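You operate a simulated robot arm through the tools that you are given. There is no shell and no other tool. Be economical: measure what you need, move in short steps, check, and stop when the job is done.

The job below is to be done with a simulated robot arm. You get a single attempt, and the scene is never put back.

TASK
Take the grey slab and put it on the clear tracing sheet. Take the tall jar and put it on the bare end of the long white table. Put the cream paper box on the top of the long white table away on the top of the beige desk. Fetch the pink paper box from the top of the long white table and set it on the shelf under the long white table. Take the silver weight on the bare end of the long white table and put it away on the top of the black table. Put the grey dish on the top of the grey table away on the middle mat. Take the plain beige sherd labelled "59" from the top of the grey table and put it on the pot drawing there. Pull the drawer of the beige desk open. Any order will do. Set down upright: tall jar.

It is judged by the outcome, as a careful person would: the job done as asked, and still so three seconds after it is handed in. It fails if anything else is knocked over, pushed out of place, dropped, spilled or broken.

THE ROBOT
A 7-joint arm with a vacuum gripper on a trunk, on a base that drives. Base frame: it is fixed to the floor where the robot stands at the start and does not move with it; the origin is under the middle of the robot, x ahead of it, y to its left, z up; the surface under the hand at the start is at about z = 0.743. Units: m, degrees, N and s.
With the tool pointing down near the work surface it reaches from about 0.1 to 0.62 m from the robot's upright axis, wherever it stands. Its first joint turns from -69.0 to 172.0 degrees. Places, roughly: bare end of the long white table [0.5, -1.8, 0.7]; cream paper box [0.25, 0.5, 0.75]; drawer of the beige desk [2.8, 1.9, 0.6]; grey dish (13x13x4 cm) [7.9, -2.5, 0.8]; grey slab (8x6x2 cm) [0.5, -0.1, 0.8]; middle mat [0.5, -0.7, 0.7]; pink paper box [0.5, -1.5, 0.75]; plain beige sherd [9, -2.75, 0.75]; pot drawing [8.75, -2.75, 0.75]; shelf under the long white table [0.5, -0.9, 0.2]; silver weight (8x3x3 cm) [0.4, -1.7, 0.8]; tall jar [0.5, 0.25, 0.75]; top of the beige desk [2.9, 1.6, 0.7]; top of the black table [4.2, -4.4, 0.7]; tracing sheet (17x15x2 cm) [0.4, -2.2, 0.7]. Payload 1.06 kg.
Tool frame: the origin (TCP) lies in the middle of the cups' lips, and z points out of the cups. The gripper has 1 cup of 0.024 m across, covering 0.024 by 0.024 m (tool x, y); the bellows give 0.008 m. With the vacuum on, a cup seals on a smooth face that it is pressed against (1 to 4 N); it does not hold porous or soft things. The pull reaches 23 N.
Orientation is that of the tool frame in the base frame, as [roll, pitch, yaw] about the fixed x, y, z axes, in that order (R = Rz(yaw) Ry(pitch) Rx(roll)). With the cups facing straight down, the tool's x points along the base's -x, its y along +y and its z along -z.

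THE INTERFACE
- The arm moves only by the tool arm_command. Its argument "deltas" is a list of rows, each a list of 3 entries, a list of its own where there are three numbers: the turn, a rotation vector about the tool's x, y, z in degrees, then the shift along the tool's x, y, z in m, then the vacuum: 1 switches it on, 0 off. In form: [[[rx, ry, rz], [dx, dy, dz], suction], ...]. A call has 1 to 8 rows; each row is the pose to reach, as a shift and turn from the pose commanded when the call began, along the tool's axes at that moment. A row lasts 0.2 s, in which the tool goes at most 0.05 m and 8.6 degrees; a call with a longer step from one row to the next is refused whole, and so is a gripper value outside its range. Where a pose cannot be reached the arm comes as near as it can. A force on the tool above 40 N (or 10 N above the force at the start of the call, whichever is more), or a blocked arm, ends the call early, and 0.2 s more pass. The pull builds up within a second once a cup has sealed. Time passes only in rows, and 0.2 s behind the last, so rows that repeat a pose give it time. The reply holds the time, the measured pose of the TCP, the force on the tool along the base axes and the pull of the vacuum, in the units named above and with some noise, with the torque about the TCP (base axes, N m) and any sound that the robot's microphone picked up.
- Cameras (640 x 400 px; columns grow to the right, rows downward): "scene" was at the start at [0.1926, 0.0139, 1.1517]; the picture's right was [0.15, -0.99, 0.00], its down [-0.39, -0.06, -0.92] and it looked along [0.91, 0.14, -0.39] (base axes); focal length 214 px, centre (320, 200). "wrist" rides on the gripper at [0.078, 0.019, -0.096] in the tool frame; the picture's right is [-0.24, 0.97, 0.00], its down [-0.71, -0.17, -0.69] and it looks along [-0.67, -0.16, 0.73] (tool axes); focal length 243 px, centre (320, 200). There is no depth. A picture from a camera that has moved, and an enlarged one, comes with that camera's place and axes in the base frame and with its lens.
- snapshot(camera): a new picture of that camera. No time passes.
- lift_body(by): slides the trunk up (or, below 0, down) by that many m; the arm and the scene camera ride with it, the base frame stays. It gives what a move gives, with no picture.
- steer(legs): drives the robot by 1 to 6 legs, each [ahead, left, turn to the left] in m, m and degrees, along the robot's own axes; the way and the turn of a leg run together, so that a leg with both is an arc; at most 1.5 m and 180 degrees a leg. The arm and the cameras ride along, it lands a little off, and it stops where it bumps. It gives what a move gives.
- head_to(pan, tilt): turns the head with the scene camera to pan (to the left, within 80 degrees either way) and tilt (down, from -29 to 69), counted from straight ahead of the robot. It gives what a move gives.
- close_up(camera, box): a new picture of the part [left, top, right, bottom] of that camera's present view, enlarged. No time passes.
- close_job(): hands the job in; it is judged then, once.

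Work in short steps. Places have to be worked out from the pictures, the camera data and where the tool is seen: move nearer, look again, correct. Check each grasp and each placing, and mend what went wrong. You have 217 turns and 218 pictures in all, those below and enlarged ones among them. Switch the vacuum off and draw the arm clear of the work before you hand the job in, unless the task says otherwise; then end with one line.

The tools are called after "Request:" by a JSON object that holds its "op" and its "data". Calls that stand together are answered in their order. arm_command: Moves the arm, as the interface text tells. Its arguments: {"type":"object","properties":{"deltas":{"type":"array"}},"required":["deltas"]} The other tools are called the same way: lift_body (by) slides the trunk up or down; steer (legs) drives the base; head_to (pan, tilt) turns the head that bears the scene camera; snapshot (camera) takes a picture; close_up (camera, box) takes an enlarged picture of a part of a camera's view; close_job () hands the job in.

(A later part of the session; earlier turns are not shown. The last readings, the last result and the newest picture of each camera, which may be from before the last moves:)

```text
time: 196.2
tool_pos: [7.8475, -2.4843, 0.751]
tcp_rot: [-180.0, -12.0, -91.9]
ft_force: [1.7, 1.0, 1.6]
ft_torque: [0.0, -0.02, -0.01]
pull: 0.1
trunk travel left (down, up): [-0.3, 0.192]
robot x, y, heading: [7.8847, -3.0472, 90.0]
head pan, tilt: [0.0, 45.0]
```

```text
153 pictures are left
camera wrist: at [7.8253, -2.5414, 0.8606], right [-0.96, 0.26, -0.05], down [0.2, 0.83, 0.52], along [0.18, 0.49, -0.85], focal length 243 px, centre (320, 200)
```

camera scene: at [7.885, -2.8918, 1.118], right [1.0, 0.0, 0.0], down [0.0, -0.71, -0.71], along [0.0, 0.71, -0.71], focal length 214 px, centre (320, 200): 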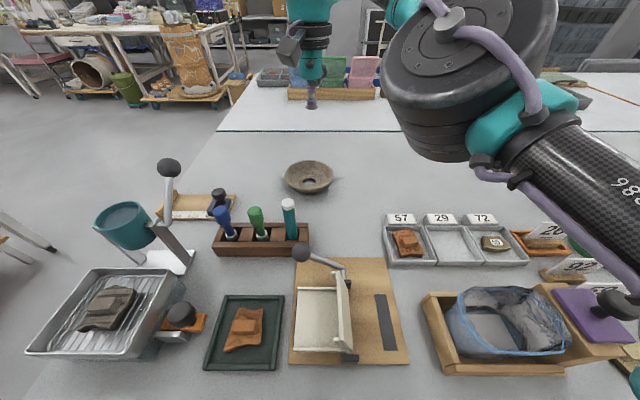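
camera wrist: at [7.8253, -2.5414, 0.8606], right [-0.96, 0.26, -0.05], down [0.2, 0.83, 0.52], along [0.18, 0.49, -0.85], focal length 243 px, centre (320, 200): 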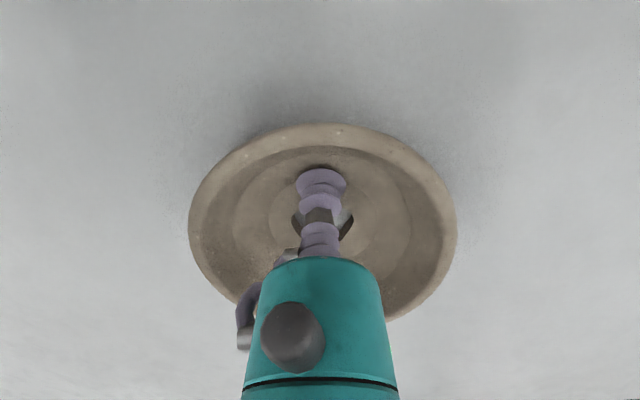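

Request:
{"op": "arm_command", "data": {"deltas": [[[0, 0, 0], [0, 0, 0.002], 1], [[0, 0, 0], [0, 0, 0.004], 1], [[0, 0, 0], [0, 0, 0.006], 1], [[0, 0, 0], [0, 0, 0.006], 1], [[0, 0, 0], [0, 0, 0.006], 1]]}}

Request:
{"op": "close_up", "data": {"camera": "wrist", "box": [180, 110, 470, 290]}}

Request:
{"op": "close_up", "data": {"camera": "scene", "box": [270, 150, 360, 210]}}

```text
time: 197.4
tool_pos: [7.8474, -2.4869, 0.7451]
tcp_rot: [180.0, -11.9, -91.9]
ft_force: [2.3, 0.4, 6.6]
ft_torque: [0.03, 0.08, -0.02]
pull: 0.1
trunk travel left (down, up): [-0.3, 0.192]
robot x, y, heading: [7.8862, -3.0501, 90.0]
head pan, tilt: [0.0, 45.0]
```

```text
2.21 times, centred on (325, 200) of wrist
camera zoom: at [7.825, -2.5423, 0.855], right [-0.96, 0.26, -0.05], down [0.2, 0.83, 0.52], along [0.18, 0.5, -0.85], focal length 535 px, centre (309, 200)
```

zoom: 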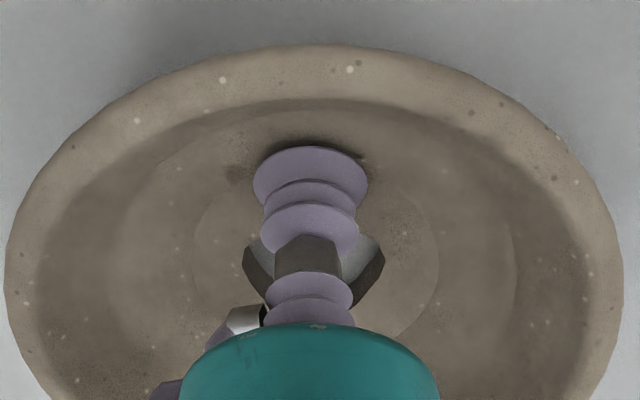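

```text
6.67 times, centred on (315, 180) of scene
camera zoom: at [7.8847, -2.8631, 1.1183], right [1.0, 0.0, 0.0], down [0.0, -0.71, -0.71], along [0.0, 0.71, -0.71], focal length 1430 px, centre (353, 333)
```

zoom: 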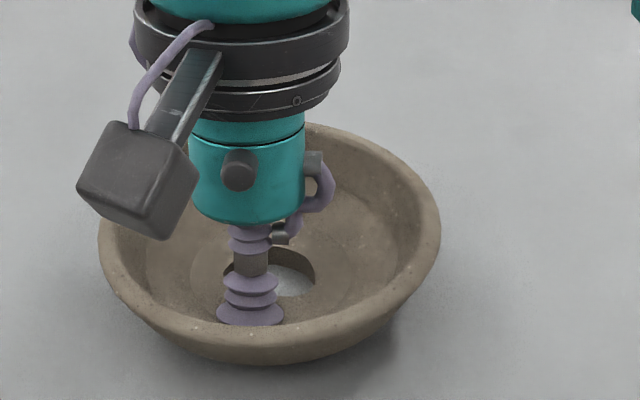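

Not sealed; the analysis of the hole shape shows the widest flat strip lies ~13 mm to +x. Lifting, reducing the lean to 5°, and re-imaging.

Request:
{"op": "arm_command", "data": {"deltas": [[[0, 0, 0], [0, 0, -0.03], 0], [[0, -4, 0], [0, 0, -0.06], 0], [[0, -7, 0], [0, 0, -0.08], 0], [[0, -7, 0], [0.03, 0, -0.1], 0], [[0, -7, 0], [0.07, 0, -0.1], 0]]}}

Request:
{"op": "close_up", "data": {"camera": "scene", "box": [270, 130, 360, 190]}}

Request:
{"op": "snapshot", "data": {"camera": "wrist"}}

```text
time: 198.6
tool_pos: [7.8456, -2.5334, 0.8568]
tcp_rot: [179.9, -4.9, -91.9]
ft_force: [0.0, -0.3, -0.3]
ft_torque: [0.04, 0.01, -0.01]
pull: 0.0
trunk travel left (down, up): [-0.3, 0.192]
robot x, y, heading: [7.8841, -3.0419, 90.0]
head pan, tilt: [0.0, 45.0]
```

```text
6.67 times, centred on (315, 160) of scene
camera zoom: at [7.8846, -2.8629, 1.1183], right [1.0, 0.0, 0.0], down [0.0, -0.71, -0.71], along [0.0, 0.71, -0.71], focal length 1430 px, centre (353, 467)
```

zoom: 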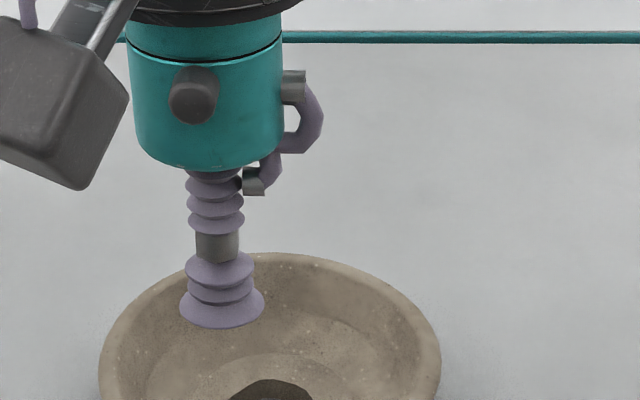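

```text
149 pictures are left
camera wrist: at [7.8232, -2.6021, 0.9588], right [-0.96, 0.27, -0.02], down [0.2, 0.76, 0.62], along [0.18, 0.6, -0.78], focal length 243 px, centre (320, 200)
```

wrist: 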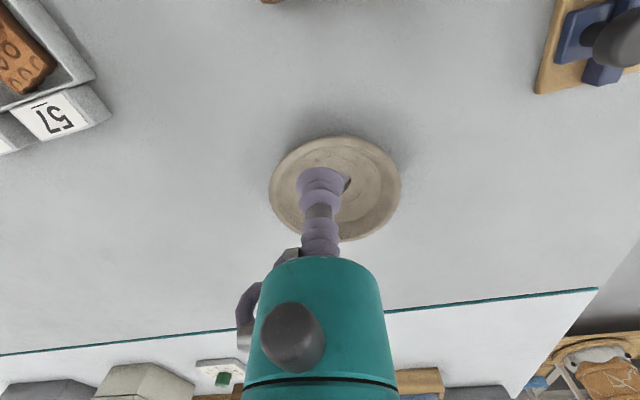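

Request:
{"op": "close_up", "data": {"camera": "scene", "box": [270, 155, 360, 215]}}

```text
6.67 times, centred on (315, 185) of scene
camera zoom: at [7.8846, -2.8629, 1.1183], right [1.0, 0.0, 0.0], down [0.0, -0.71, -0.71], along [0.0, 0.71, -0.71], focal length 1430 px, centre (353, 300)
```

zoom: 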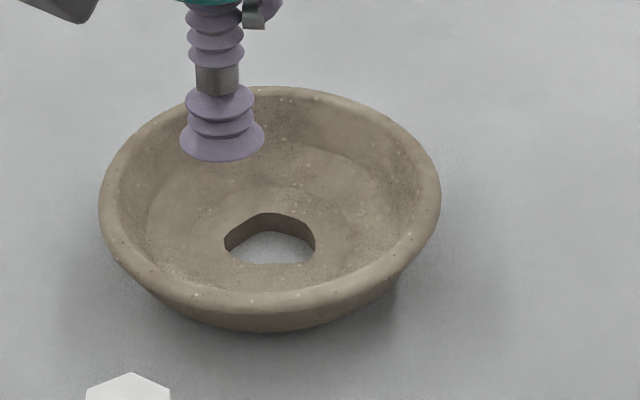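

The lip overlapped the hole's front edge (y≈-2.475) before. With a 12° lean contact was even, so I retry at (7.854,-2.492) with that lean.

Request:
{"op": "arm_command", "data": {"deltas": [[[0, 4, 0], [-0.042, -0.007, 0], 1], [[0, 7, 0], [-0.044, -0.007, 0.03], 1], [[0, 7, 0], [-0.0485, -0.007, 0.078], 1], [[0, 7, 0], [-0.05, -0.007, 0.096], 1], [[0, 7, 0], [-0.051, -0.007, 0.102], 1], [[0, 7, 0], [-0.051, -0.007, 0.105], 1], [[0, 7, 0], [-0.051, -0.007, 0.105], 1], [[0, 7, 0], [-0.051, -0.007, 0.105], 1]]}}

```text
time: 200.4
tool_pos: [7.8522, -2.4924, 0.7489]
tcp_rot: [180.0, -11.9, -91.8]
ft_force: [-0.3, 2.5, 3.1]
ft_torque: [-0.03, 0.03, 0.02]
pull: 0.0
trunk travel left (down, up): [-0.3, 0.192]
robot x, y, heading: [7.8844, -3.0434, 90.1]
head pan, tilt: [0.0, 45.0]
```

Request:
{"op": "arm_command", "data": {"deltas": [[[0, 0, 0], [0, 0, 0.002], 1], [[0, 0, 0], [0, 0, 0.004], 1], [[0, 0, 0], [0, 0, 0.004], 1], [[0, 0, 0], [0, 0, 0.004], 1]]}}

Request:
{"op": "close_up", "data": {"camera": "scene", "box": [270, 155, 360, 215]}}

Request:
{"op": "close_up", "data": {"camera": "wrist", "box": [180, 110, 470, 290]}}

```text
time: 201.4
tool_pos: [7.8532, -2.4919, 0.745]
tcp_rot: [180.0, -11.9, -91.9]
ft_force: [0.3, 1.8, 8.2]
ft_torque: [-0.05, -0.04, -0.01]
pull: 0.1
trunk travel left (down, up): [-0.3, 0.192]
robot x, y, heading: [7.8839, -3.047, 90.2]
head pan, tilt: [0.0, 45.0]
```

```text
6.67 times, centred on (315, 185) of scene
camera zoom: at [7.8845, -2.8631, 1.1184], right [1.0, 0.0, 0.0], down [0.0, -0.71, -0.71], along [0.0, 0.71, -0.71], focal length 1430 px, centre (353, 300)
```

zoom: 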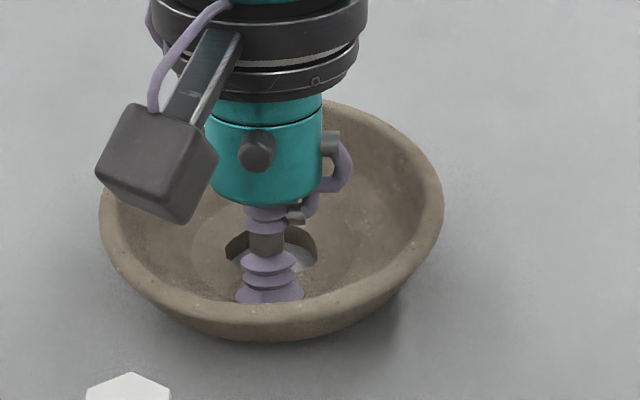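

```text
2.21 times, centred on (325, 200) of wrist
camera zoom: at [7.831, -2.5495, 0.8549], right [-0.96, 0.26, -0.05], down [0.2, 0.83, 0.52], along [0.18, 0.5, -0.85], focal length 535 px, centre (309, 200)
```

zoom: 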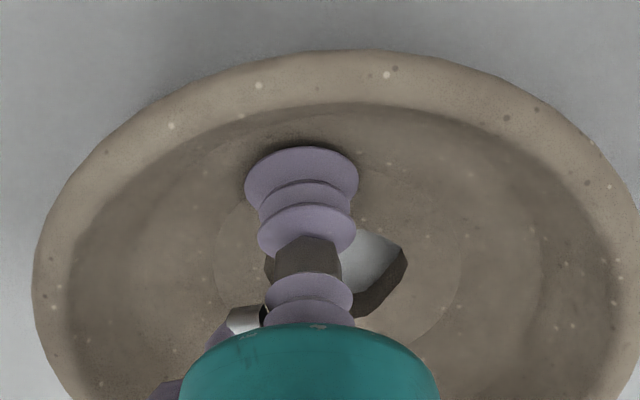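

Force data imply a flat of only ~14 mm beside the hole, then a ~30° slope about 19 mm wide. Better to seal wholly on the slope, on the +x side, with the tool leaned ~28°. First lift and straighten.

Request:
{"op": "arm_command", "data": {"deltas": [[[0, 0, 0], [0, 0, -0.04], 0], [[0, 0, 0], [0, 0, -0.09], 0], [[0, -6, 0], [0, 0, -0.12], 0], [[0, -12, 0], [0, 0, -0.12], 0]]}}

Request:
{"op": "close_up", "data": {"camera": "scene", "box": [270, 155, 360, 215]}}

```text
time: 202.4
tool_pos: [7.8554, -2.4679, 0.8629]
tcp_rot: [-180.0, 0.1, -91.9]
ft_force: [-0.4, 0.7, 0.3]
ft_torque: [-0.04, 0.0, -0.01]
pull: 0.0
trunk travel left (down, up): [-0.3, 0.192]
robot x, y, heading: [7.8839, -3.0489, 90.2]
head pan, tilt: [0.0, 45.0]
```

```text
6.67 times, centred on (315, 185) of scene
camera zoom: at [7.8846, -2.8628, 1.1183], right [1.0, 0.0, 0.0], down [0.0, -0.71, -0.71], along [0.0, 0.71, -0.71], focal length 1430 px, centre (353, 300)
```

zoom: 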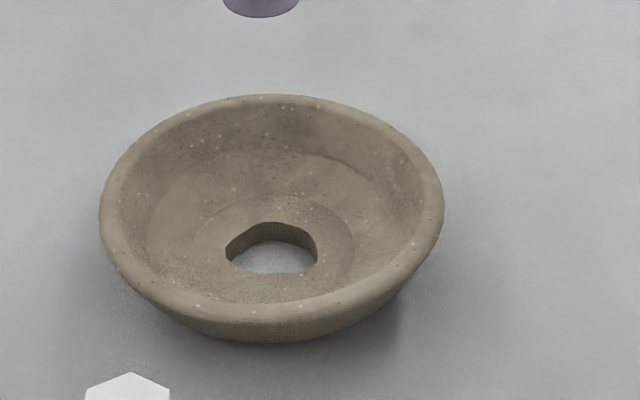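

Dish now centred near (7.854,-2.467). The widest flat strip (≈19 mm) is back-left; trying cup centre (7.836,-2.4505) with a slight 6° lean toward the dish centre.

Request:
{"op": "arm_command", "data": {"deltas": [[[-4.5, -3.9, 0], [-0.0168, 0.02, 0], 1], [[-4.5, -3.9, 0], [-0.0168, 0.02, 0.045], 1], [[-4.5, -3.9, 0], [-0.0168, 0.02, 0.085], 1], [[-4.5, -3.9, 0], [-0.0168, 0.02, 0.1], 1], [[-4.5, -3.9, 0], [-0.0168, 0.02, 0.106], 1], [[-4.5, -3.9, 0], [-0.0168, 0.02, 0.11], 1], [[-4.5, -3.9, 0], [-0.0168, 0.02, 0.11], 1], [[-4.5, -3.9, 0], [-0.0168, 0.02, 0.11], 1]]}}

Request:
{"op": "close_up", "data": {"camera": "scene", "box": [270, 155, 360, 215]}}

Request:
{"op": "close_up", "data": {"camera": "wrist", "box": [180, 110, 470, 290]}}

```text
time: 204.2
tool_pos: [7.8347, -2.4495, 0.7512]
tcp_rot: [175.4, 4.0, -92.1]
ft_force: [-0.2, 0.3, -0.1]
ft_torque: [0.02, -0.02, -0.02]
pull: 0.0
trunk travel left (down, up): [-0.3, 0.192]
robot x, y, heading: [7.8858, -3.0459, 90.2]
head pan, tilt: [0.0, 45.0]
```

```text
6.67 times, centred on (315, 185) of scene
camera zoom: at [7.8845, -2.8628, 1.1183], right [1.0, 0.0, 0.0], down [0.0, -0.71, -0.71], along [0.0, 0.71, -0.71], focal length 1430 px, centre (353, 300)
```

zoom: 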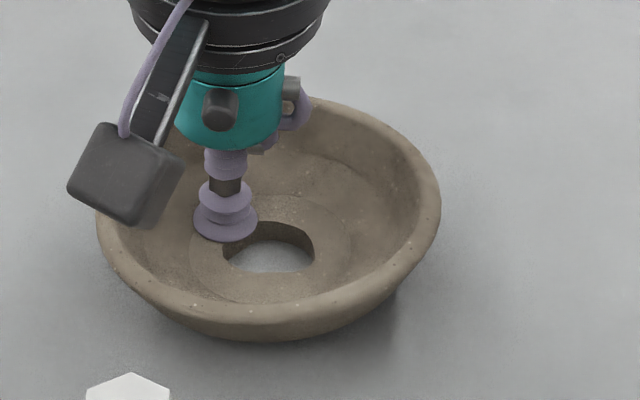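

```text
2.21 times, centred on (325, 200) of wrist
camera zoom: at [7.8188, -2.5347, 0.8426], right [-0.96, 0.26, 0.09], down [0.25, 0.65, 0.72], along [0.13, 0.71, -0.69], focal length 535 px, centre (309, 200)
```

zoom: 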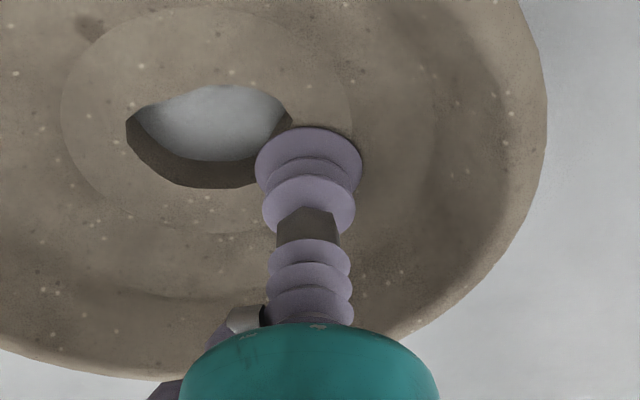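

No contact force yet and the lip is at the hole's corner; shifting 4 mm further out and pressing lower.

Request:
{"op": "arm_command", "data": {"deltas": [[[0, 0, 0], [-0.003, 0.003, -0.004], 1], [[0, 0, 0], [-0.003, 0.003, 0.002], 1], [[0, 0, 0], [-0.003, 0.003, 0.004], 1], [[0, 0, 0], [-0.003, 0.003, 0.006], 1], [[0, 0, 0], [-0.003, 0.003, 0.006], 1], [[0, 0, 0], [-0.003, 0.003, 0.006], 1]]}}

Request:
{"op": "close_up", "data": {"camera": "wrist", "box": [180, 110, 470, 290]}}

```text
time: 205.6
tool_pos: [7.8298, -2.448, 0.7473]
tcp_rot: [175.3, 4.1, -92.1]
ft_force: [1.7, 0.0, 12.2]
ft_torque: [-0.07, 0.01, 0.01]
pull: 23.2
trunk travel left (down, up): [-0.3, 0.192]
robot x, y, heading: [7.8864, -3.0425, 90.1]
head pan, tilt: [0.0, 45.0]
```

```text
2.21 times, centred on (325, 200) of wrist
camera zoom: at [7.8158, -2.5322, 0.8383], right [-0.96, 0.26, 0.09], down [0.25, 0.65, 0.72], along [0.13, 0.71, -0.69], focal length 535 px, centre (309, 200)
```

zoom: 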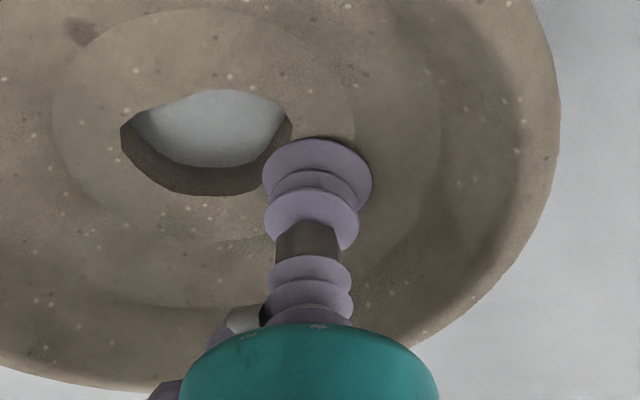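

Sealed (23 N). Lifting slowly and checking that the hold is firm.

Request:
{"op": "arm_command", "data": {"deltas": [[[0, 0, 0], [0, 0, 0.0], 1], [[0, 0, 0], [0, 0, -0.015], 1], [[0, 0, 0], [0, 0, -0.03], 1], [[0, 0, 0], [0, 0, -0.06], 1], [[0, 0, 0], [0, 0, -0.09], 1], [[0, 0, 0], [0, 0, -0.12], 1], [[0, 0, 0], [0, 0, -0.15], 1], [[0, 0, 0], [0, 0, -0.18], 1]]}}

Request:
{"op": "snapshot", "data": {"camera": "scene"}}

```text
time: 207.4
tool_pos: [7.8453, -2.459, 0.924]
tcp_rot: [175.4, 3.9, -92.0]
ft_force: [0.1, -0.5, -1.9]
ft_torque: [0.09, 0.08, 0.05]
pull: 23.0
trunk travel left (down, up): [-0.3, 0.192]
robot x, y, heading: [7.8826, -3.0431, 90.2]
head pan, tilt: [0.0, 45.0]
```

```text
141 pictures are left
camera scene: at [7.8845, -2.8628, 1.1183], right [1.0, 0.0, 0.0], down [0.0, -0.71, -0.71], along [0.0, 0.71, -0.71], focal length 214 px, centre (320, 200)
```

scene: 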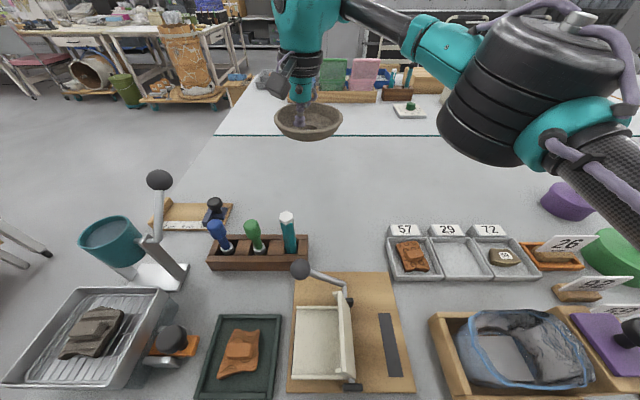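

Dish held level. Raising and drawing in a bit, then backing off.

Request:
{"op": "arm_command", "data": {"deltas": [[[0, 0, 0], [0, 0, -0.04], 1], [[0, 0, 0], [0, 0, -0.08], 1], [[0, 0, 0], [0.04, 0, -0.1], 1], [[0, 0, 0], [0.08, 0, -0.1], 1], [[0, 0, 0], [0.12, 0, -0.1], 1]]}}

Request:
{"op": "steer", "data": {"legs": [[-0.37, 0, 0]]}}

Request:
{"op": "snapshot", "data": {"camera": "scene"}}

```text
time: 208.6
tool_pos: [7.8503, -2.5866, 1.0157]
tcp_rot: [175.5, 4.0, -92.1]
ft_force: [-0.3, 0.0, -2.6]
ft_torque: [0.1, 0.08, 0.03]
pull: 23.3
trunk travel left (down, up): [-0.3, 0.192]
robot x, y, heading: [7.8863, -3.0469, 90.0]
head pan, tilt: [0.0, 45.0]
```

```text
time: 211.0
tool_pos: [7.8531, -2.9589, 1.0146]
tcp_rot: [175.4, 4.0, -92.3]
ft_force: [0.3, -0.5, -1.5]
ft_torque: [0.13, 0.06, -0.01]
pull: 23.0
trunk travel left (down, up): [-0.3, 0.192]
robot x, y, heading: [7.8854, -3.4162, 89.6]
head pan, tilt: [0.0, 45.0]
```

```text
140 pictures are left
camera scene: at [7.8854, -3.2335, 1.1183], right [1.0, 0.0, 0.0], down [0.0, -0.71, -0.71], along [0.0, 0.71, -0.71], focal length 214 px, centre (320, 200)
```

scene: 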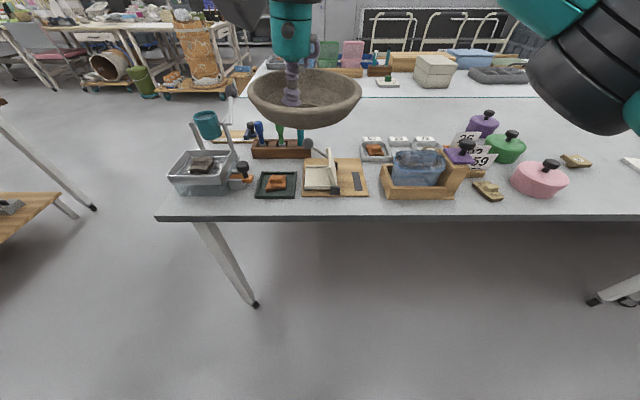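

Turning left to face back along the aisle and driving ~6.3 m in stages.

Request:
{"op": "steer", "data": {"legs": [[0, 0, 90.4], [1.4, 0, 0], [1.4, 0, 0]]}}

Request:
{"op": "head_to", "data": {"pan": 0, "tilt": 20}}

Request:
{"op": "snapshot", "data": {"camera": "scene"}}

```text
time: 228.5
tool_pos: [4.6148, -3.4649, 1.0167]
tcp_rot: [175.5, 3.9, -2.2]
ft_force: [0.1, 0.0, 0.5]
ft_torque: [0.01, 0.02, 0.0]
pull: 0.0
trunk travel left (down, up): [-0.3, 0.192]
robot x, y, heading: [5.0725, -3.4304, -179.7]
head pan, tilt: [0.0, 45.0]
```

```text
time: 229.4
tool_pos: [4.6147, -3.4653, 1.0157]
tcp_rot: [175.5, 4.1, -2.3]
ft_force: [0.6, 0.1, -0.2]
ft_torque: [0.0, -0.02, 0.02]
pull: 0.1
trunk travel left (down, up): [-0.3, 0.192]
robot x, y, heading: [5.0706, -3.4312, -180.0]
head pan, tilt: [0.0, 20.0]
```

```text
139 pictures are left
camera scene: at [4.8782, -3.4305, 1.1569], right [0.0, 1.0, 0.0], down [0.34, 0.0, -0.94], along [-0.94, 0.0, -0.34], focal length 214 px, centre (320, 200)
```

scene: 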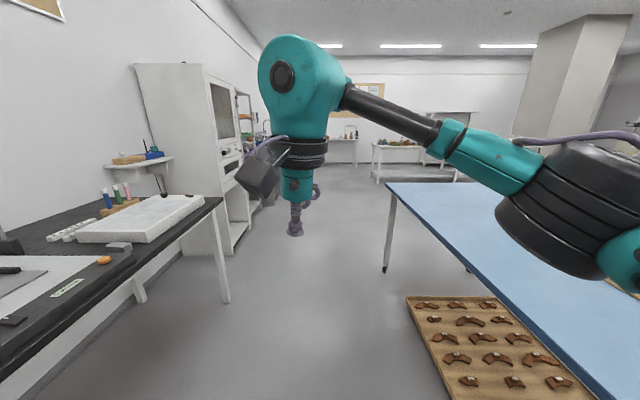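

The vacuum reads 0: the dish has dropped somewhere on the way. Turning around to find it.

Request:
{"op": "steer", "data": {"legs": [[0, 0, 180]]}}

Request:
{"op": "snapshot", "data": {"camera": "scene"}}

```text
time: 237.3
tool_pos: [5.5278, -3.3645, 1.0156]
tcp_rot: [175.5, 4.0, -178.3]
ft_force: [0.5, 0.2, 0.2]
ft_torque: [0.0, 0.01, 0.0]
pull: 0.0
trunk travel left (down, up): [-0.3, 0.192]
robot x, y, heading: [5.073, -3.432, 4.1]
head pan, tilt: [0.0, 20.0]
```

```text
138 pictures are left
camera scene: at [5.2666, -3.4171, 1.1569], right [0.07, -1.0, 0.0], down [-0.34, -0.02, -0.94], along [0.94, 0.06, -0.34], focal length 214 px, centre (320, 200)
```

scene: 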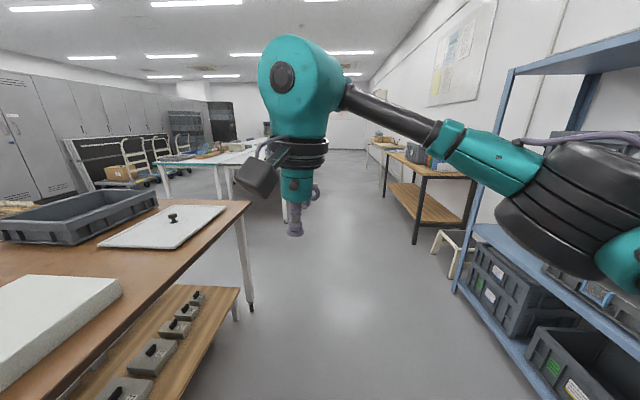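

Request:
{"op": "close_up", "data": {"camera": "scene", "box": [150, 130, 450, 260]}}

Request:
{"op": "close_up", "data": {"camera": "wrist", "box": [0, 0, 640, 400]}}

```text
2.13 times, centred on (300, 195) of scene
camera zoom: at [5.2666, -3.4171, 1.1569], right [0.07, -1.0, 0.0], down [-0.34, -0.02, -0.94], along [0.94, 0.06, -0.34], focal length 458 px, centre (363, 211)
```

zoom: 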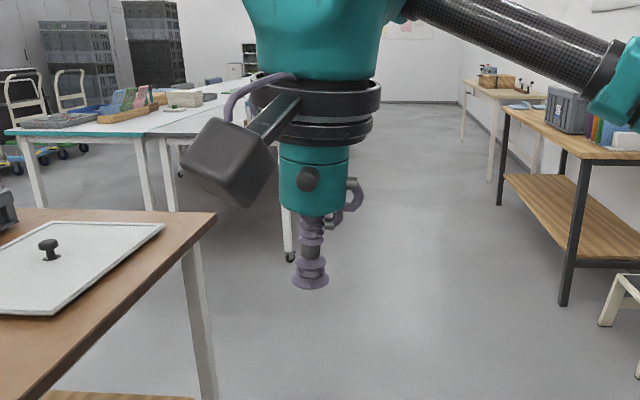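

```text
1.00 times, centred on (320, 200) of wrist (not enlarged: the box is as wide or as high as the picture)
camera zoom: at [5.442, -3.3567, 1.107], right [0.2, 0.98, 0.09], down [0.67, -0.2, 0.72], along [0.72, -0.08, -0.69], focal length 243 px, centre (320, 200)
```

zoom: 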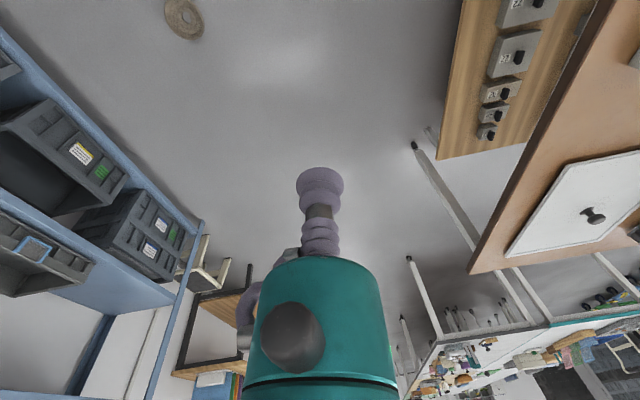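

The dish lies on the floor at about (5.53,-3.76), seemingly whole. I'll pass it along y≈-3.33, then turn and approach it facing -x so the elbow stays over the free side.

Request:
{"op": "steer", "data": {"legs": [[0, 0.09, -4.1], [1.15, 0, 0], [0, 0, 180]]}}

Request:
{"op": "head_to", "data": {"pan": 20, "tilt": 40}}

Request:
{"op": "snapshot", "data": {"camera": "scene"}}

```text
time: 251.7
tool_pos: [5.7707, -3.4037, 1.015]
tcp_rot: [175.5, 4.0, 1.5]
ft_force: [0.0, 0.2, 0.2]
ft_torque: [-0.02, 0.03, 0.03]
pull: 0.2
trunk travel left (down, up): [-0.3, 0.192]
robot x, y, heading: [6.2252, -3.3424, -176.4]
head pan, tilt: [0.0, 20.0]
```

```text
time: 252.5
tool_pos: [5.772, -3.4032, 1.0148]
tcp_rot: [175.5, 3.9, 1.4]
ft_force: [0.2, -0.8, -0.4]
ft_torque: [-0.02, 0.01, -0.03]
pull: 0.0
trunk travel left (down, up): [-0.3, 0.192]
robot x, y, heading: [6.2265, -3.337, -176.5]
head pan, tilt: [20.0, 40.0]
```

```text
135 pictures are left
camera scene: at [6.0483, -3.381, 1.1256], right [-0.4, 0.92, 0.0], down [0.59, 0.26, -0.77], along [-0.7, -0.31, -0.64], focal length 214 px, centre (320, 200)
```

scene: 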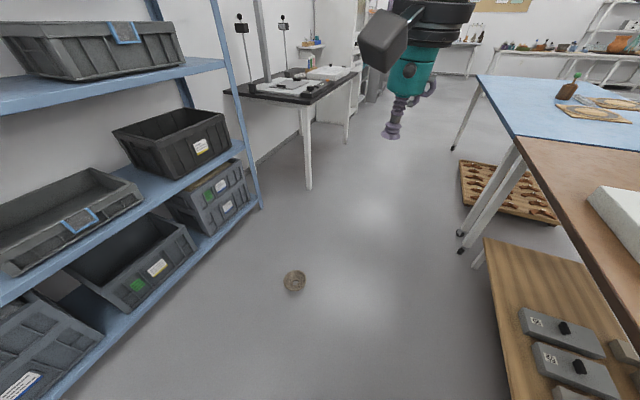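

Dish is upright at (5.538,-3.761). Moving to about (6.05,-3.73) facing it.

Request:
{"op": "steer", "data": {"legs": [[0, 0.39, -3.5], [0.15, 0, 0]]}}

Request:
{"op": "head_to", "data": {"pan": 0, "tilt": 50}}

Request:
{"op": "snapshot", "data": {"camera": "scene"}}

```text
time: 257.5
tool_pos: [5.6341, -3.775, 1.0148]
tcp_rot: [175.5, 3.9, -1.9]
ft_force: [-0.3, 0.3, 0.6]
ft_torque: [-0.01, 0.02, 0.01]
pull: 0.1
trunk travel left (down, up): [-0.3, 0.192]
robot x, y, heading: [6.0904, -3.737, -179.8]
head pan, tilt: [20.0, 40.0]
```

```text
time: 258.3
tool_pos: [5.6337, -3.7757, 1.0162]
tcp_rot: [175.5, 4.0, -1.9]
ft_force: [0.0, 0.7, 0.5]
ft_torque: [0.0, -0.02, -0.03]
pull: 0.2
trunk travel left (down, up): [-0.3, 0.192]
robot x, y, heading: [6.0929, -3.7375, -179.8]
head pan, tilt: [0.0, 50.0]
```

```text
134 pictures are left
camera scene: at [5.9127, -3.74, 1.1114], right [-0.01, 1.0, 0.0], down [0.77, 0.0, -0.64], along [-0.64, 0.0, -0.77], focal length 214 px, centre (320, 200)
```

scene: 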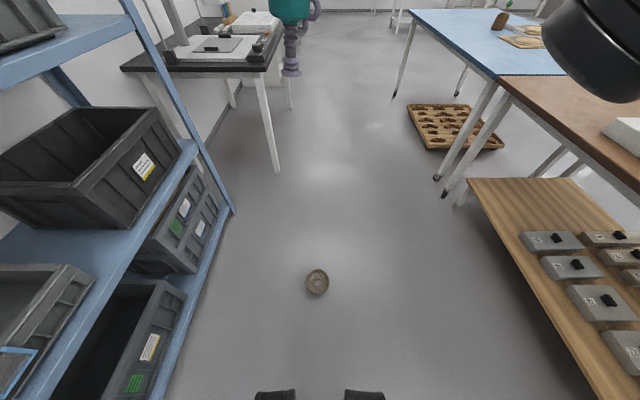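

Dish at (5.542,-3.755), ahead 0.55 m. Straightening the tool and lowering the trunk fully.

Request:
{"op": "arm_command", "data": {"deltas": [[[4.5, 3.9, 0], [0, 0, 0], 0], [[4.5, 3.9, 0], [0, 0, 0], 0]]}}

Request:
{"op": "lift_body", "data": {"by": -0.3}}

Request:
{"op": "arm_command", "data": {"deltas": [[[0, 0, 0], [-0.02, 0, 0.045], 0], [[0, 0, 0], [-0.04, 0, 0.09], 0], [[0, 0, 0], [-0.06, 0, 0.135], 0], [[0, 0, 0], [-0.07, 0, 0.18], 0], [[0, 0, 0], [-0.07, 0, 0.225], 0], [[0, 0, 0], [-0.07, 0, 0.27], 0], [[0, 0, 0], [-0.07, 0, 0.315], 0], [[0, 0, 0], [-0.07, 0, 0.36], 0]]}}

Request:
{"op": "snapshot", "data": {"camera": "wrist"}}

Request:
{"op": "snapshot", "data": {"camera": "scene"}}

```text
time: 258.9
tool_pos: [5.6331, -3.7754, 1.0156]
tcp_rot: [-179.9, 0.0, -1.8]
ft_force: [-0.3, 1.3, -0.1]
ft_torque: [0.01, 0.02, 0.03]
pull: 0.0
trunk travel left (down, up): [-0.3, 0.192]
robot x, y, heading: [6.0932, -3.74, -179.8]
head pan, tilt: [0.0, 50.0]
```

```text
time: 261.9
tool_pos: [5.6328, -3.7762, 0.7156]
tcp_rot: [-180.0, 0.1, -1.8]
ft_force: [-0.2, 0.9, -0.5]
ft_torque: [0.01, 0.01, -0.01]
pull: 0.0
trunk travel left (down, up): [0.0, 0.492]
robot x, y, heading: [6.0919, -3.738, -179.9]
head pan, tilt: [0.0, 50.0]
```

```text
time: 263.7
tool_pos: [5.563, -3.7732, 0.3543]
tcp_rot: [180.0, 0.0, -1.8]
ft_force: [0.3, 0.0, 0.8]
ft_torque: [-0.01, 0.0, -0.03]
pull: 0.1
trunk travel left (down, up): [0.0, 0.492]
robot x, y, heading: [6.0932, -3.74, -179.7]
head pan, tilt: [0.0, 50.0]
```

```text
133 pictures are left
camera wrist: at [5.6401, -3.796, 0.4499], right [-0.27, -0.96, 0.0], down [-0.7, 0.19, 0.69], along [-0.66, 0.18, -0.73], focal length 243 px, centre (320, 200)
```

wrist: 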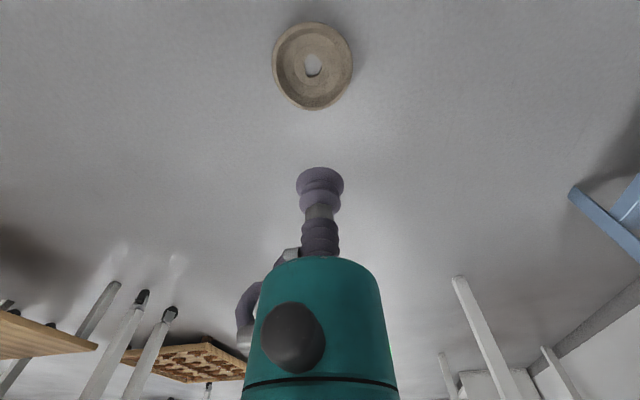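

```text
132 pictures are left
camera scene: at [5.8255, -3.7403, 0.8068], right [0.0, 1.0, 0.0], down [0.77, 0.0, -0.64], along [-0.64, 0.0, -0.77], focal length 214 px, centre (320, 200)
```

scene: 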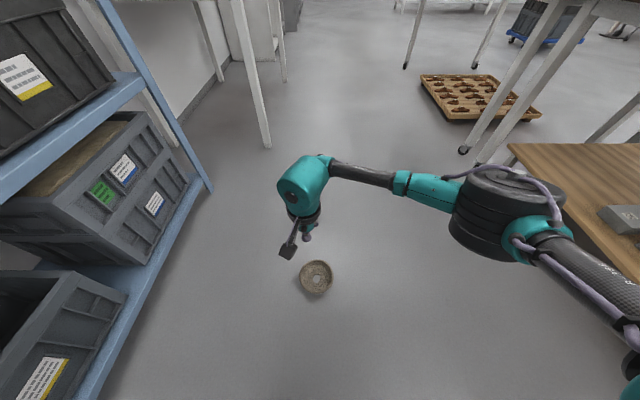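

The arm reaches low. Moving over the dish to z≈0.13 for a close look at the hole orientation.

Request:
{"op": "arm_command", "data": {"deltas": [[[0, 0, 0], [0, -0.016, 0.045], 0], [[0, 0, 0], [0.01, -0.016, 0.09], 0], [[0, 0, 0], [0.02, -0.016, 0.135], 0], [[0, 0, 0], [0.03, -0.016, 0.18], 0], [[0, 0, 0], [0.04, -0.016, 0.21], 0]]}}

Request:
{"op": "snapshot", "data": {"camera": "wrist"}}

Request:
{"op": "close_up", "data": {"camera": "scene", "box": [265, 235, 365, 305]}}

```text
time: 264.9
tool_pos: [5.6057, -3.7601, 0.1449]
tcp_rot: [-180.0, 0.0, -1.8]
ft_force: [0.7, 0.1, -0.3]
ft_torque: [-0.03, 0.01, -0.01]
pull: 0.0
trunk travel left (down, up): [0.0, 0.492]
robot x, y, heading: [6.0897, -3.7403, -179.7]
head pan, tilt: [0.0, 50.0]
```

```text
131 pictures are left
camera wrist: at [5.6811, -3.7813, 0.2417], right [-0.27, -0.96, 0.0], down [-0.7, 0.19, 0.69], along [-0.66, 0.18, -0.73], focal length 243 px, centre (320, 200)
```

wrist: 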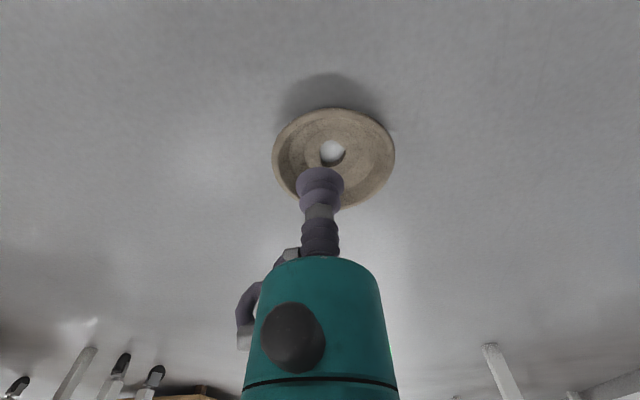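

```text
5.71 times, centred on (315, 270) of scene
camera zoom: at [5.8255, -3.7403, 0.8068], right [0.0, 1.0, 0.0], down [0.77, 0.0, -0.64], along [-0.64, 0.0, -0.77], focal length 1226 px, centre (349, -200)
```

zoom: 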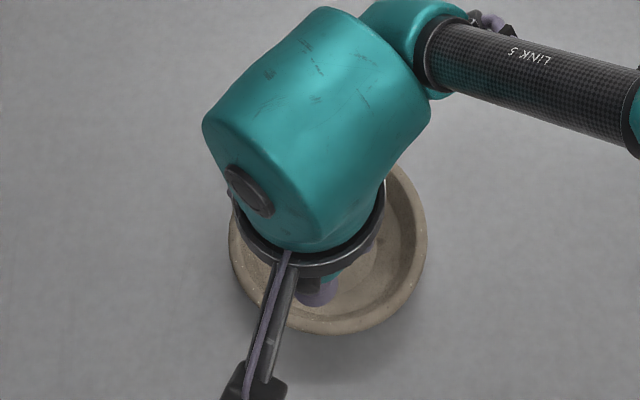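

Request:
{"op": "arm_command", "data": {"deltas": [[[0, 0, 0], [-0.03, 0, -0.03], 0], [[0, 0, 0], [-0.065, 0, -0.06], 0], [[0, 0, 0], [-0.1, 0, -0.08], 0]]}}

Request:
{"op": "snapshot", "data": {"camera": "wrist"}}

Request:
{"op": "close_up", "data": {"camera": "wrist", "box": [240, 0, 400, 100]}}

Request:
{"op": "close_up", "data": {"camera": "scene", "box": [265, 235, 365, 305]}}

```text
time: 265.7
tool_pos: [5.5042, -3.7562, 0.2241]
tcp_rot: [180.0, 0.1, -1.8]
ft_force: [0.4, -0.1, 0.3]
ft_torque: [-0.02, 0.02, -0.04]
pull: 0.0
trunk travel left (down, up): [0.0, 0.492]
robot x, y, heading: [6.0893, -3.7412, -179.6]
head pan, tilt: [0.0, 50.0]
```

```text
129 pictures are left
camera wrist: at [5.5809, -3.7781, 0.3196], right [-0.27, -0.96, 0.0], down [-0.7, 0.19, 0.69], along [-0.66, 0.18, -0.73], focal length 243 px, centre (320, 200)
```

wrist: 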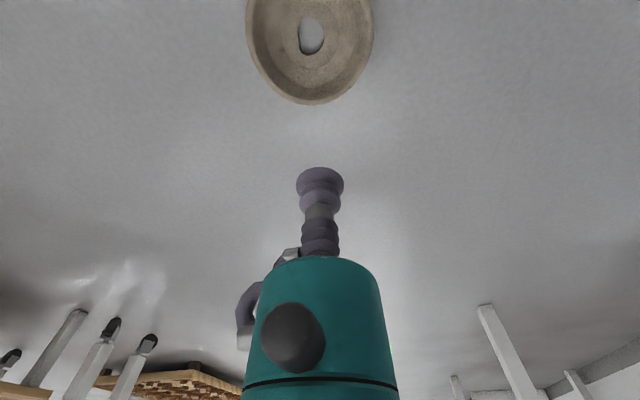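

```text
4.00 times, centred on (320, 50) of wrist
camera zoom: at [5.5809, -3.7781, 0.3196], right [-0.27, -0.96, 0.0], down [-0.7, 0.19, 0.69], along [-0.66, 0.18, -0.73], focal length 970 px, centre (320, 800)
```

zoom: 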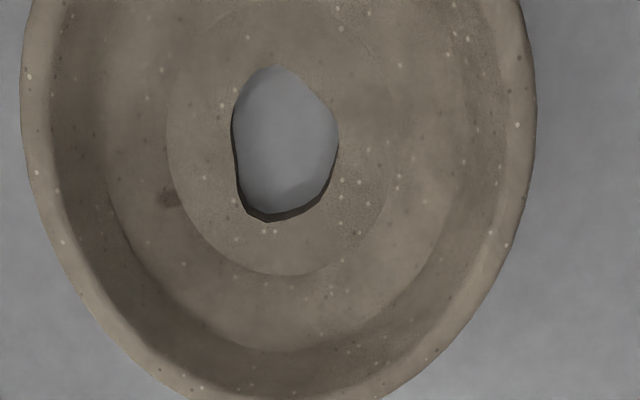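

```text
5.71 times, centred on (315, 270) of scene
camera zoom: at [5.8255, -3.7403, 0.8068], right [0.0, 1.0, 0.0], down [0.77, 0.0, -0.64], along [-0.64, 0.0, -0.77], focal length 1226 px, centre (349, -200)
```

zoom: 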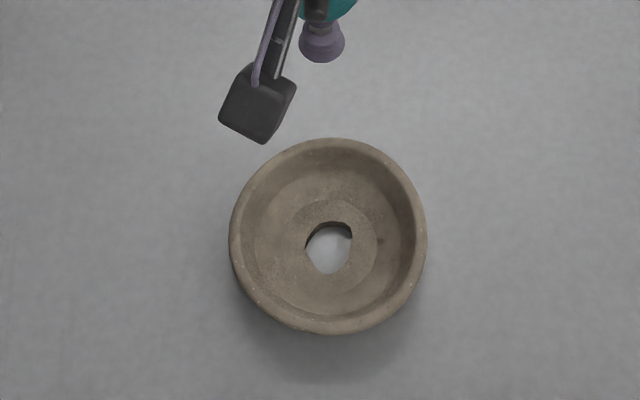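

Hole orientation is clear: the widest flat strip points toward (+x,-y). Target cup point (5.556,-3.773) with 5° lean toward the centre; descending close first.

Request:
{"op": "arm_command", "data": {"deltas": [[[-1.8, 1.7, 0], [0.03, 0.009, 0.02], 1], [[-3.6, 3.4, 0], [0.0523, 0.0152, 0.05], 1], [[-3.6, 3.4, 0], [0.0523, 0.0152, 0.1], 1], [[-3.6, 3.4, 0], [0.0523, 0.0152, 0.15], 1], [[-3.6, 3.4, 0], [0.0523, 0.0152, 0.185], 1], [[-3.6, 3.4, 0], [0.0523, 0.0152, 0.2], 1]]}}

Request:
{"op": "snapshot", "data": {"camera": "wrist"}}

Request:
{"op": "close_up", "data": {"camera": "scene", "box": [265, 235, 365, 305]}}

```text
time: 267.1
tool_pos: [5.6068, -3.7589, 0.1015]
tcp_rot: [176.4, -3.2, -1.5]
ft_force: [-0.1, 0.1, 0.7]
ft_torque: [0.0, 0.0, -0.01]
pull: 0.0
out of reach, approached as far as the arm can: row 3, 4, 5, 6
trunk travel left (down, up): [0.0, 0.492]
robot x, y, heading: [6.086, -3.7391, -179.6]
head pan, tilt: [0.0, 50.0]
```

```text
126 pictures are left
camera wrist: at [5.6784, -3.7745, 0.203], right [-0.27, -0.96, 0.05], down [-0.74, 0.24, 0.63], along [-0.62, 0.13, -0.77], focal length 243 px, centre (320, 200)
```

wrist: 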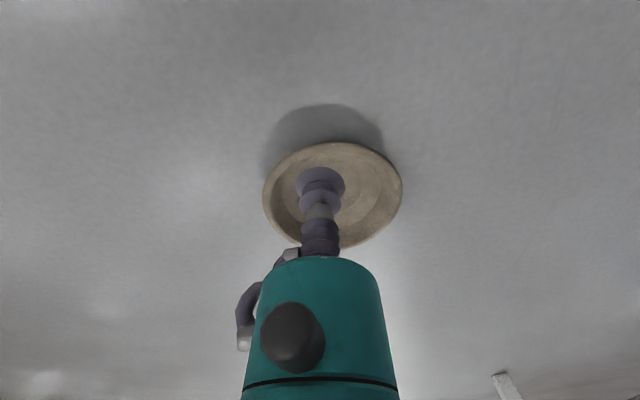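

```text
5.71 times, centred on (315, 270) of scene
camera zoom: at [5.8255, -3.7403, 0.8068], right [0.0, 1.0, 0.0], down [0.77, 0.0, -0.64], along [-0.64, 0.0, -0.77], focal length 1226 px, centre (349, -200)
```

zoom: 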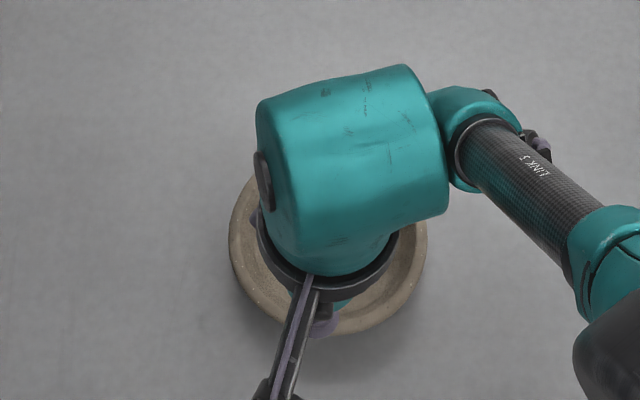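

Reach limit at this distance; lifting and driving 0.19 m closer so the dish is ~0.35 m from the axis.

Request:
{"op": "arm_command", "data": {"deltas": [[[0, 0, 0], [0, 0, -0.05], 0], [[3.6, -3.4, 0], [0, 0, -0.1], 0]]}}

Request:
{"op": "arm_command", "data": {"deltas": [[[0, 0, 0], [0.04, 0, -0.02], 0], [[0, 0, 0], [0.08, 0, -0.02], 0]]}}

Request:
{"op": "steer", "data": {"legs": [[0.19, 0, 0]]}}

Request:
{"op": "snapshot", "data": {"camera": "wrist"}}

Request:
{"op": "snapshot", "data": {"camera": "scene"}}

```text
time: 267.7
tool_pos: [5.6041, -3.7508, 0.2006]
tcp_rot: [-179.6, -0.4, -2.1]
ft_force: [0.2, 0.5, 1.1]
ft_torque: [-0.04, -0.02, 0.01]
pull: 0.1
out of reach, approached as far as the arm can: row 1
trunk travel left (down, up): [0.0, 0.492]
robot x, y, heading: [6.0901, -3.7414, -179.8]
head pan, tilt: [0.0, 50.0]
```

```text
time: 268.3
tool_pos: [5.6842, -3.7548, 0.2201]
tcp_rot: [180.0, 0.0, -1.9]
ft_force: [-0.3, 0.9, -0.2]
ft_torque: [0.03, 0.04, 0.0]
pull: 0.0
trunk travel left (down, up): [0.0, 0.492]
robot x, y, heading: [6.0916, -3.7372, -179.7]
head pan, tilt: [0.0, 50.0]
```

```text
time: 269.9
tool_pos: [5.4954, -3.7571, 0.2225]
tcp_rot: [180.0, 0.1, -1.6]
ft_force: [0.6, 0.4, -0.1]
ft_torque: [0.03, 0.0, 0.02]
pull: 0.1
trunk travel left (down, up): [0.0, 0.492]
robot x, y, heading: [5.9067, -3.7407, -179.4]
head pan, tilt: [0.0, 50.0]
```

```text
124 pictures are left
camera wrist: at [5.5714, -3.7776, 0.3171], right [-0.26, -0.96, 0.0], down [-0.7, 0.19, 0.69], along [-0.66, 0.18, -0.73], focal length 243 px, centre (320, 200)
```

wrist: 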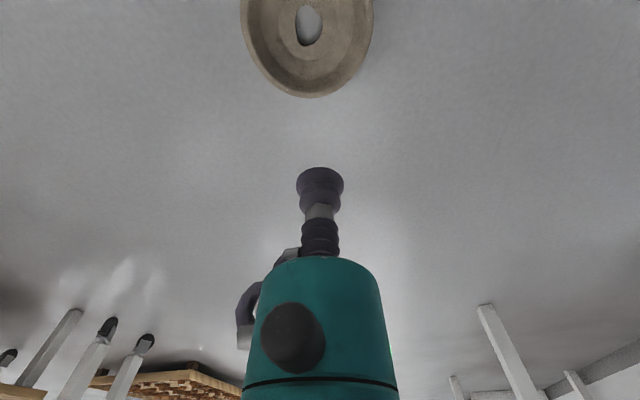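

```text
123 pictures are left
camera scene: at [5.6367, -3.742, 0.8069], right [-0.01, 1.0, 0.0], down [0.77, 0.01, -0.64], along [-0.64, 0.0, -0.77], focal length 214 px, centre (320, 200)
```

scene: 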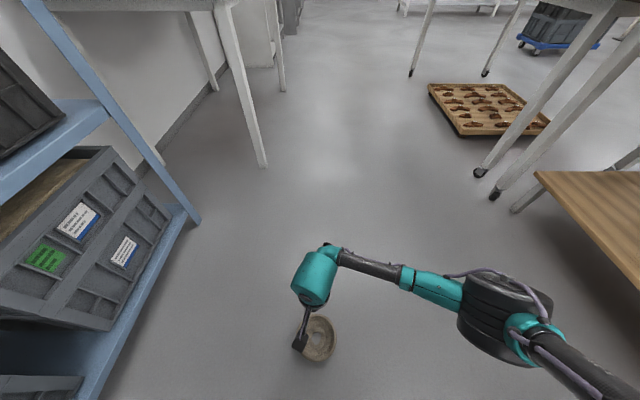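

Descending toward the target in stages.

Request:
{"op": "arm_command", "data": {"deltas": [[[-1.8, 1.7, 0], [0.03, 0.007, 0.02], 1], [[-3.6, 3.4, 0], [0.061, 0.0142, 0.05], 1], [[-3.6, 3.4, 0], [0.061, 0.0142, 0.1], 1], [[-3.6, 3.4, 0], [0.061, 0.0142, 0.145], 1], [[-3.6, 3.4, 0], [0.061, 0.0142, 0.17], 1]]}}

Request:
{"op": "close_up", "data": {"camera": "wrist", "box": [180, 60, 470, 260]}}

```text
time: 271.1
tool_pos: [5.5547, -3.7708, 0.0495]
tcp_rot: [176.3, -3.2, -1.4]
ft_force: [-0.2, -1.1, -0.2]
ft_torque: [0.01, 0.02, -0.03]
pull: 0.0
trunk travel left (down, up): [0.0, 0.492]
robot x, y, heading: [5.9052, -3.7405, -179.7]
head pan, tilt: [0.0, 50.0]
```

```text
2.00 times, centred on (325, 160) of wrist
camera zoom: at [5.6263, -3.7862, 0.1509], right [-0.26, -0.96, 0.05], down [-0.74, 0.23, 0.63], along [-0.62, 0.13, -0.77], focal length 485 px, centre (310, 280)
```

zoom: 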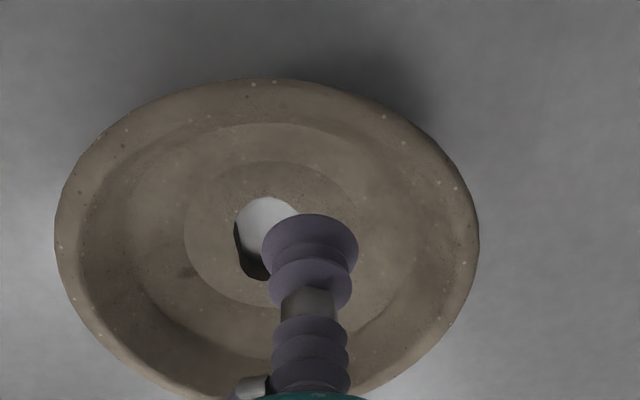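

Geometry agrees (centre ≈(5.536,-3.755)). Final approach with vacuum.

Request:
{"op": "arm_command", "data": {"deltas": [[[0, 0, 0], [-0.003, 0, 0.02], 1], [[0, 0, 0], [-0.003, 0, 0.034], 1], [[0, 0, 0], [-0.003, 0, 0.04], 1], [[0, 0, 0], [-0.003, 0, 0.043], 1], [[0, 0, 0], [-0.003, 0, 0.045], 1], [[0, 0, 0], [-0.003, 0, 0.045], 1], [[0, 0, 0], [-0.003, 0, 0.045], 1]]}}

Request:
{"op": "close_up", "data": {"camera": "wrist", "box": [180, 60, 470, 260]}}

```text
time: 272.7
tool_pos: [5.5543, -3.7725, 0.0304]
tcp_rot: [176.5, -3.3, -1.6]
ft_force: [-0.1, 0.1, -1.0]
ft_torque: [-0.01, 0.01, 0.04]
pull: 0.1
out of reach, approached as far as the arm can: row 2, 3, 4, 5, 6, 7
trunk travel left (down, up): [0.0, 0.492]
robot x, y, heading: [5.9044, -3.7362, -179.3]
head pan, tilt: [0.0, 50.0]
```

```text
2.00 times, centred on (325, 160) of wrist
camera zoom: at [5.6248, -3.7869, 0.1315], right [-0.26, -0.96, 0.05], down [-0.74, 0.23, 0.63], along [-0.62, 0.13, -0.77], focal length 485 px, centre (310, 280)
```

zoom: 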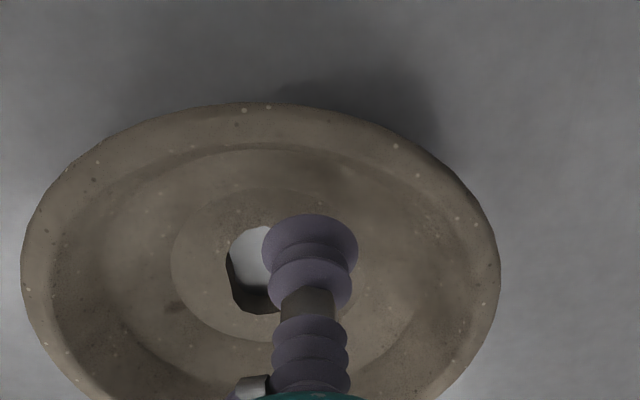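

Still 25 mm short; the dish must be nearer. Raising the tool, driving 6 cm closer, retrying.

Request:
{"op": "arm_command", "data": {"deltas": [[[0, 0, 0], [0, 0, -0.045], 0], [[0, 0, 0], [0.03, 0, -0.07], 0], [[0, 0, 0], [0.06, 0, -0.07], 0]]}}

Request:
{"op": "steer", "data": {"legs": [[0.065, 0, 0]]}}

Request:
{"op": "head_to", "data": {"pan": 0, "tilt": 65}}

Request:
{"op": "snapshot", "data": {"camera": "scene"}}

Request:
{"op": "snapshot", "data": {"camera": "wrist"}}

```text
time: 273.5
tool_pos: [5.6111, -3.7707, 0.1054]
tcp_rot: [176.5, -3.3, -1.7]
ft_force: [-0.1, 0.0, 0.2]
ft_torque: [0.01, 0.04, -0.01]
pull: 0.2
trunk travel left (down, up): [0.0, 0.492]
robot x, y, heading: [5.9024, -3.741, -179.6]
head pan, tilt: [0.0, 50.0]
```

```text
time: 274.5
tool_pos: [5.5465, -3.7709, 0.1052]
tcp_rot: [176.4, -3.3, -1.5]
ft_force: [-1.0, 0.3, -0.7]
ft_torque: [-0.05, 0.0, 0.0]
pull: 0.1
trunk travel left (down, up): [0.0, 0.492]
robot x, y, heading: [5.8384, -3.7402, -179.4]
head pan, tilt: [0.0, 50.0]
```

```text
time: 275.2
tool_pos: [5.5461, -3.7719, 0.1053]
tcp_rot: [176.4, -3.3, -1.6]
ft_force: [0.0, 0.1, -0.1]
ft_torque: [-0.01, -0.01, -0.01]
pull: 0.0
trunk travel left (down, up): [0.0, 0.492]
robot x, y, heading: [5.8385, -3.7392, -179.6]
head pan, tilt: [0.0, 65.0]
```

```text
120 pictures are left
camera scene: at [5.5889, -3.7424, 0.7887], right [-0.01, 1.0, 0.0], down [0.91, 0.01, -0.42], along [-0.42, 0.0, -0.91], focal length 214 px, centre (320, 200)
```

scene: 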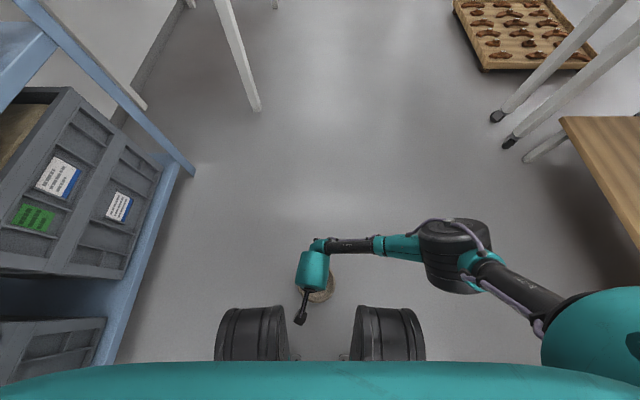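

```text
119 pictures are left
camera wrist: at [5.6173, -3.787, 0.206], right [-0.26, -0.96, 0.05], down [-0.74, 0.23, 0.63], along [-0.62, 0.13, -0.77], focal length 243 px, centre (320, 200)
```

wrist: 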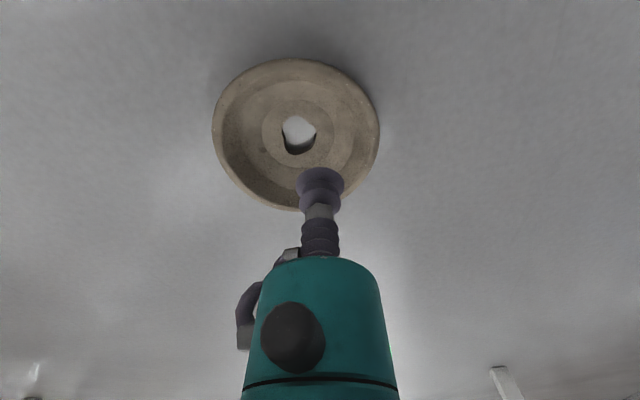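

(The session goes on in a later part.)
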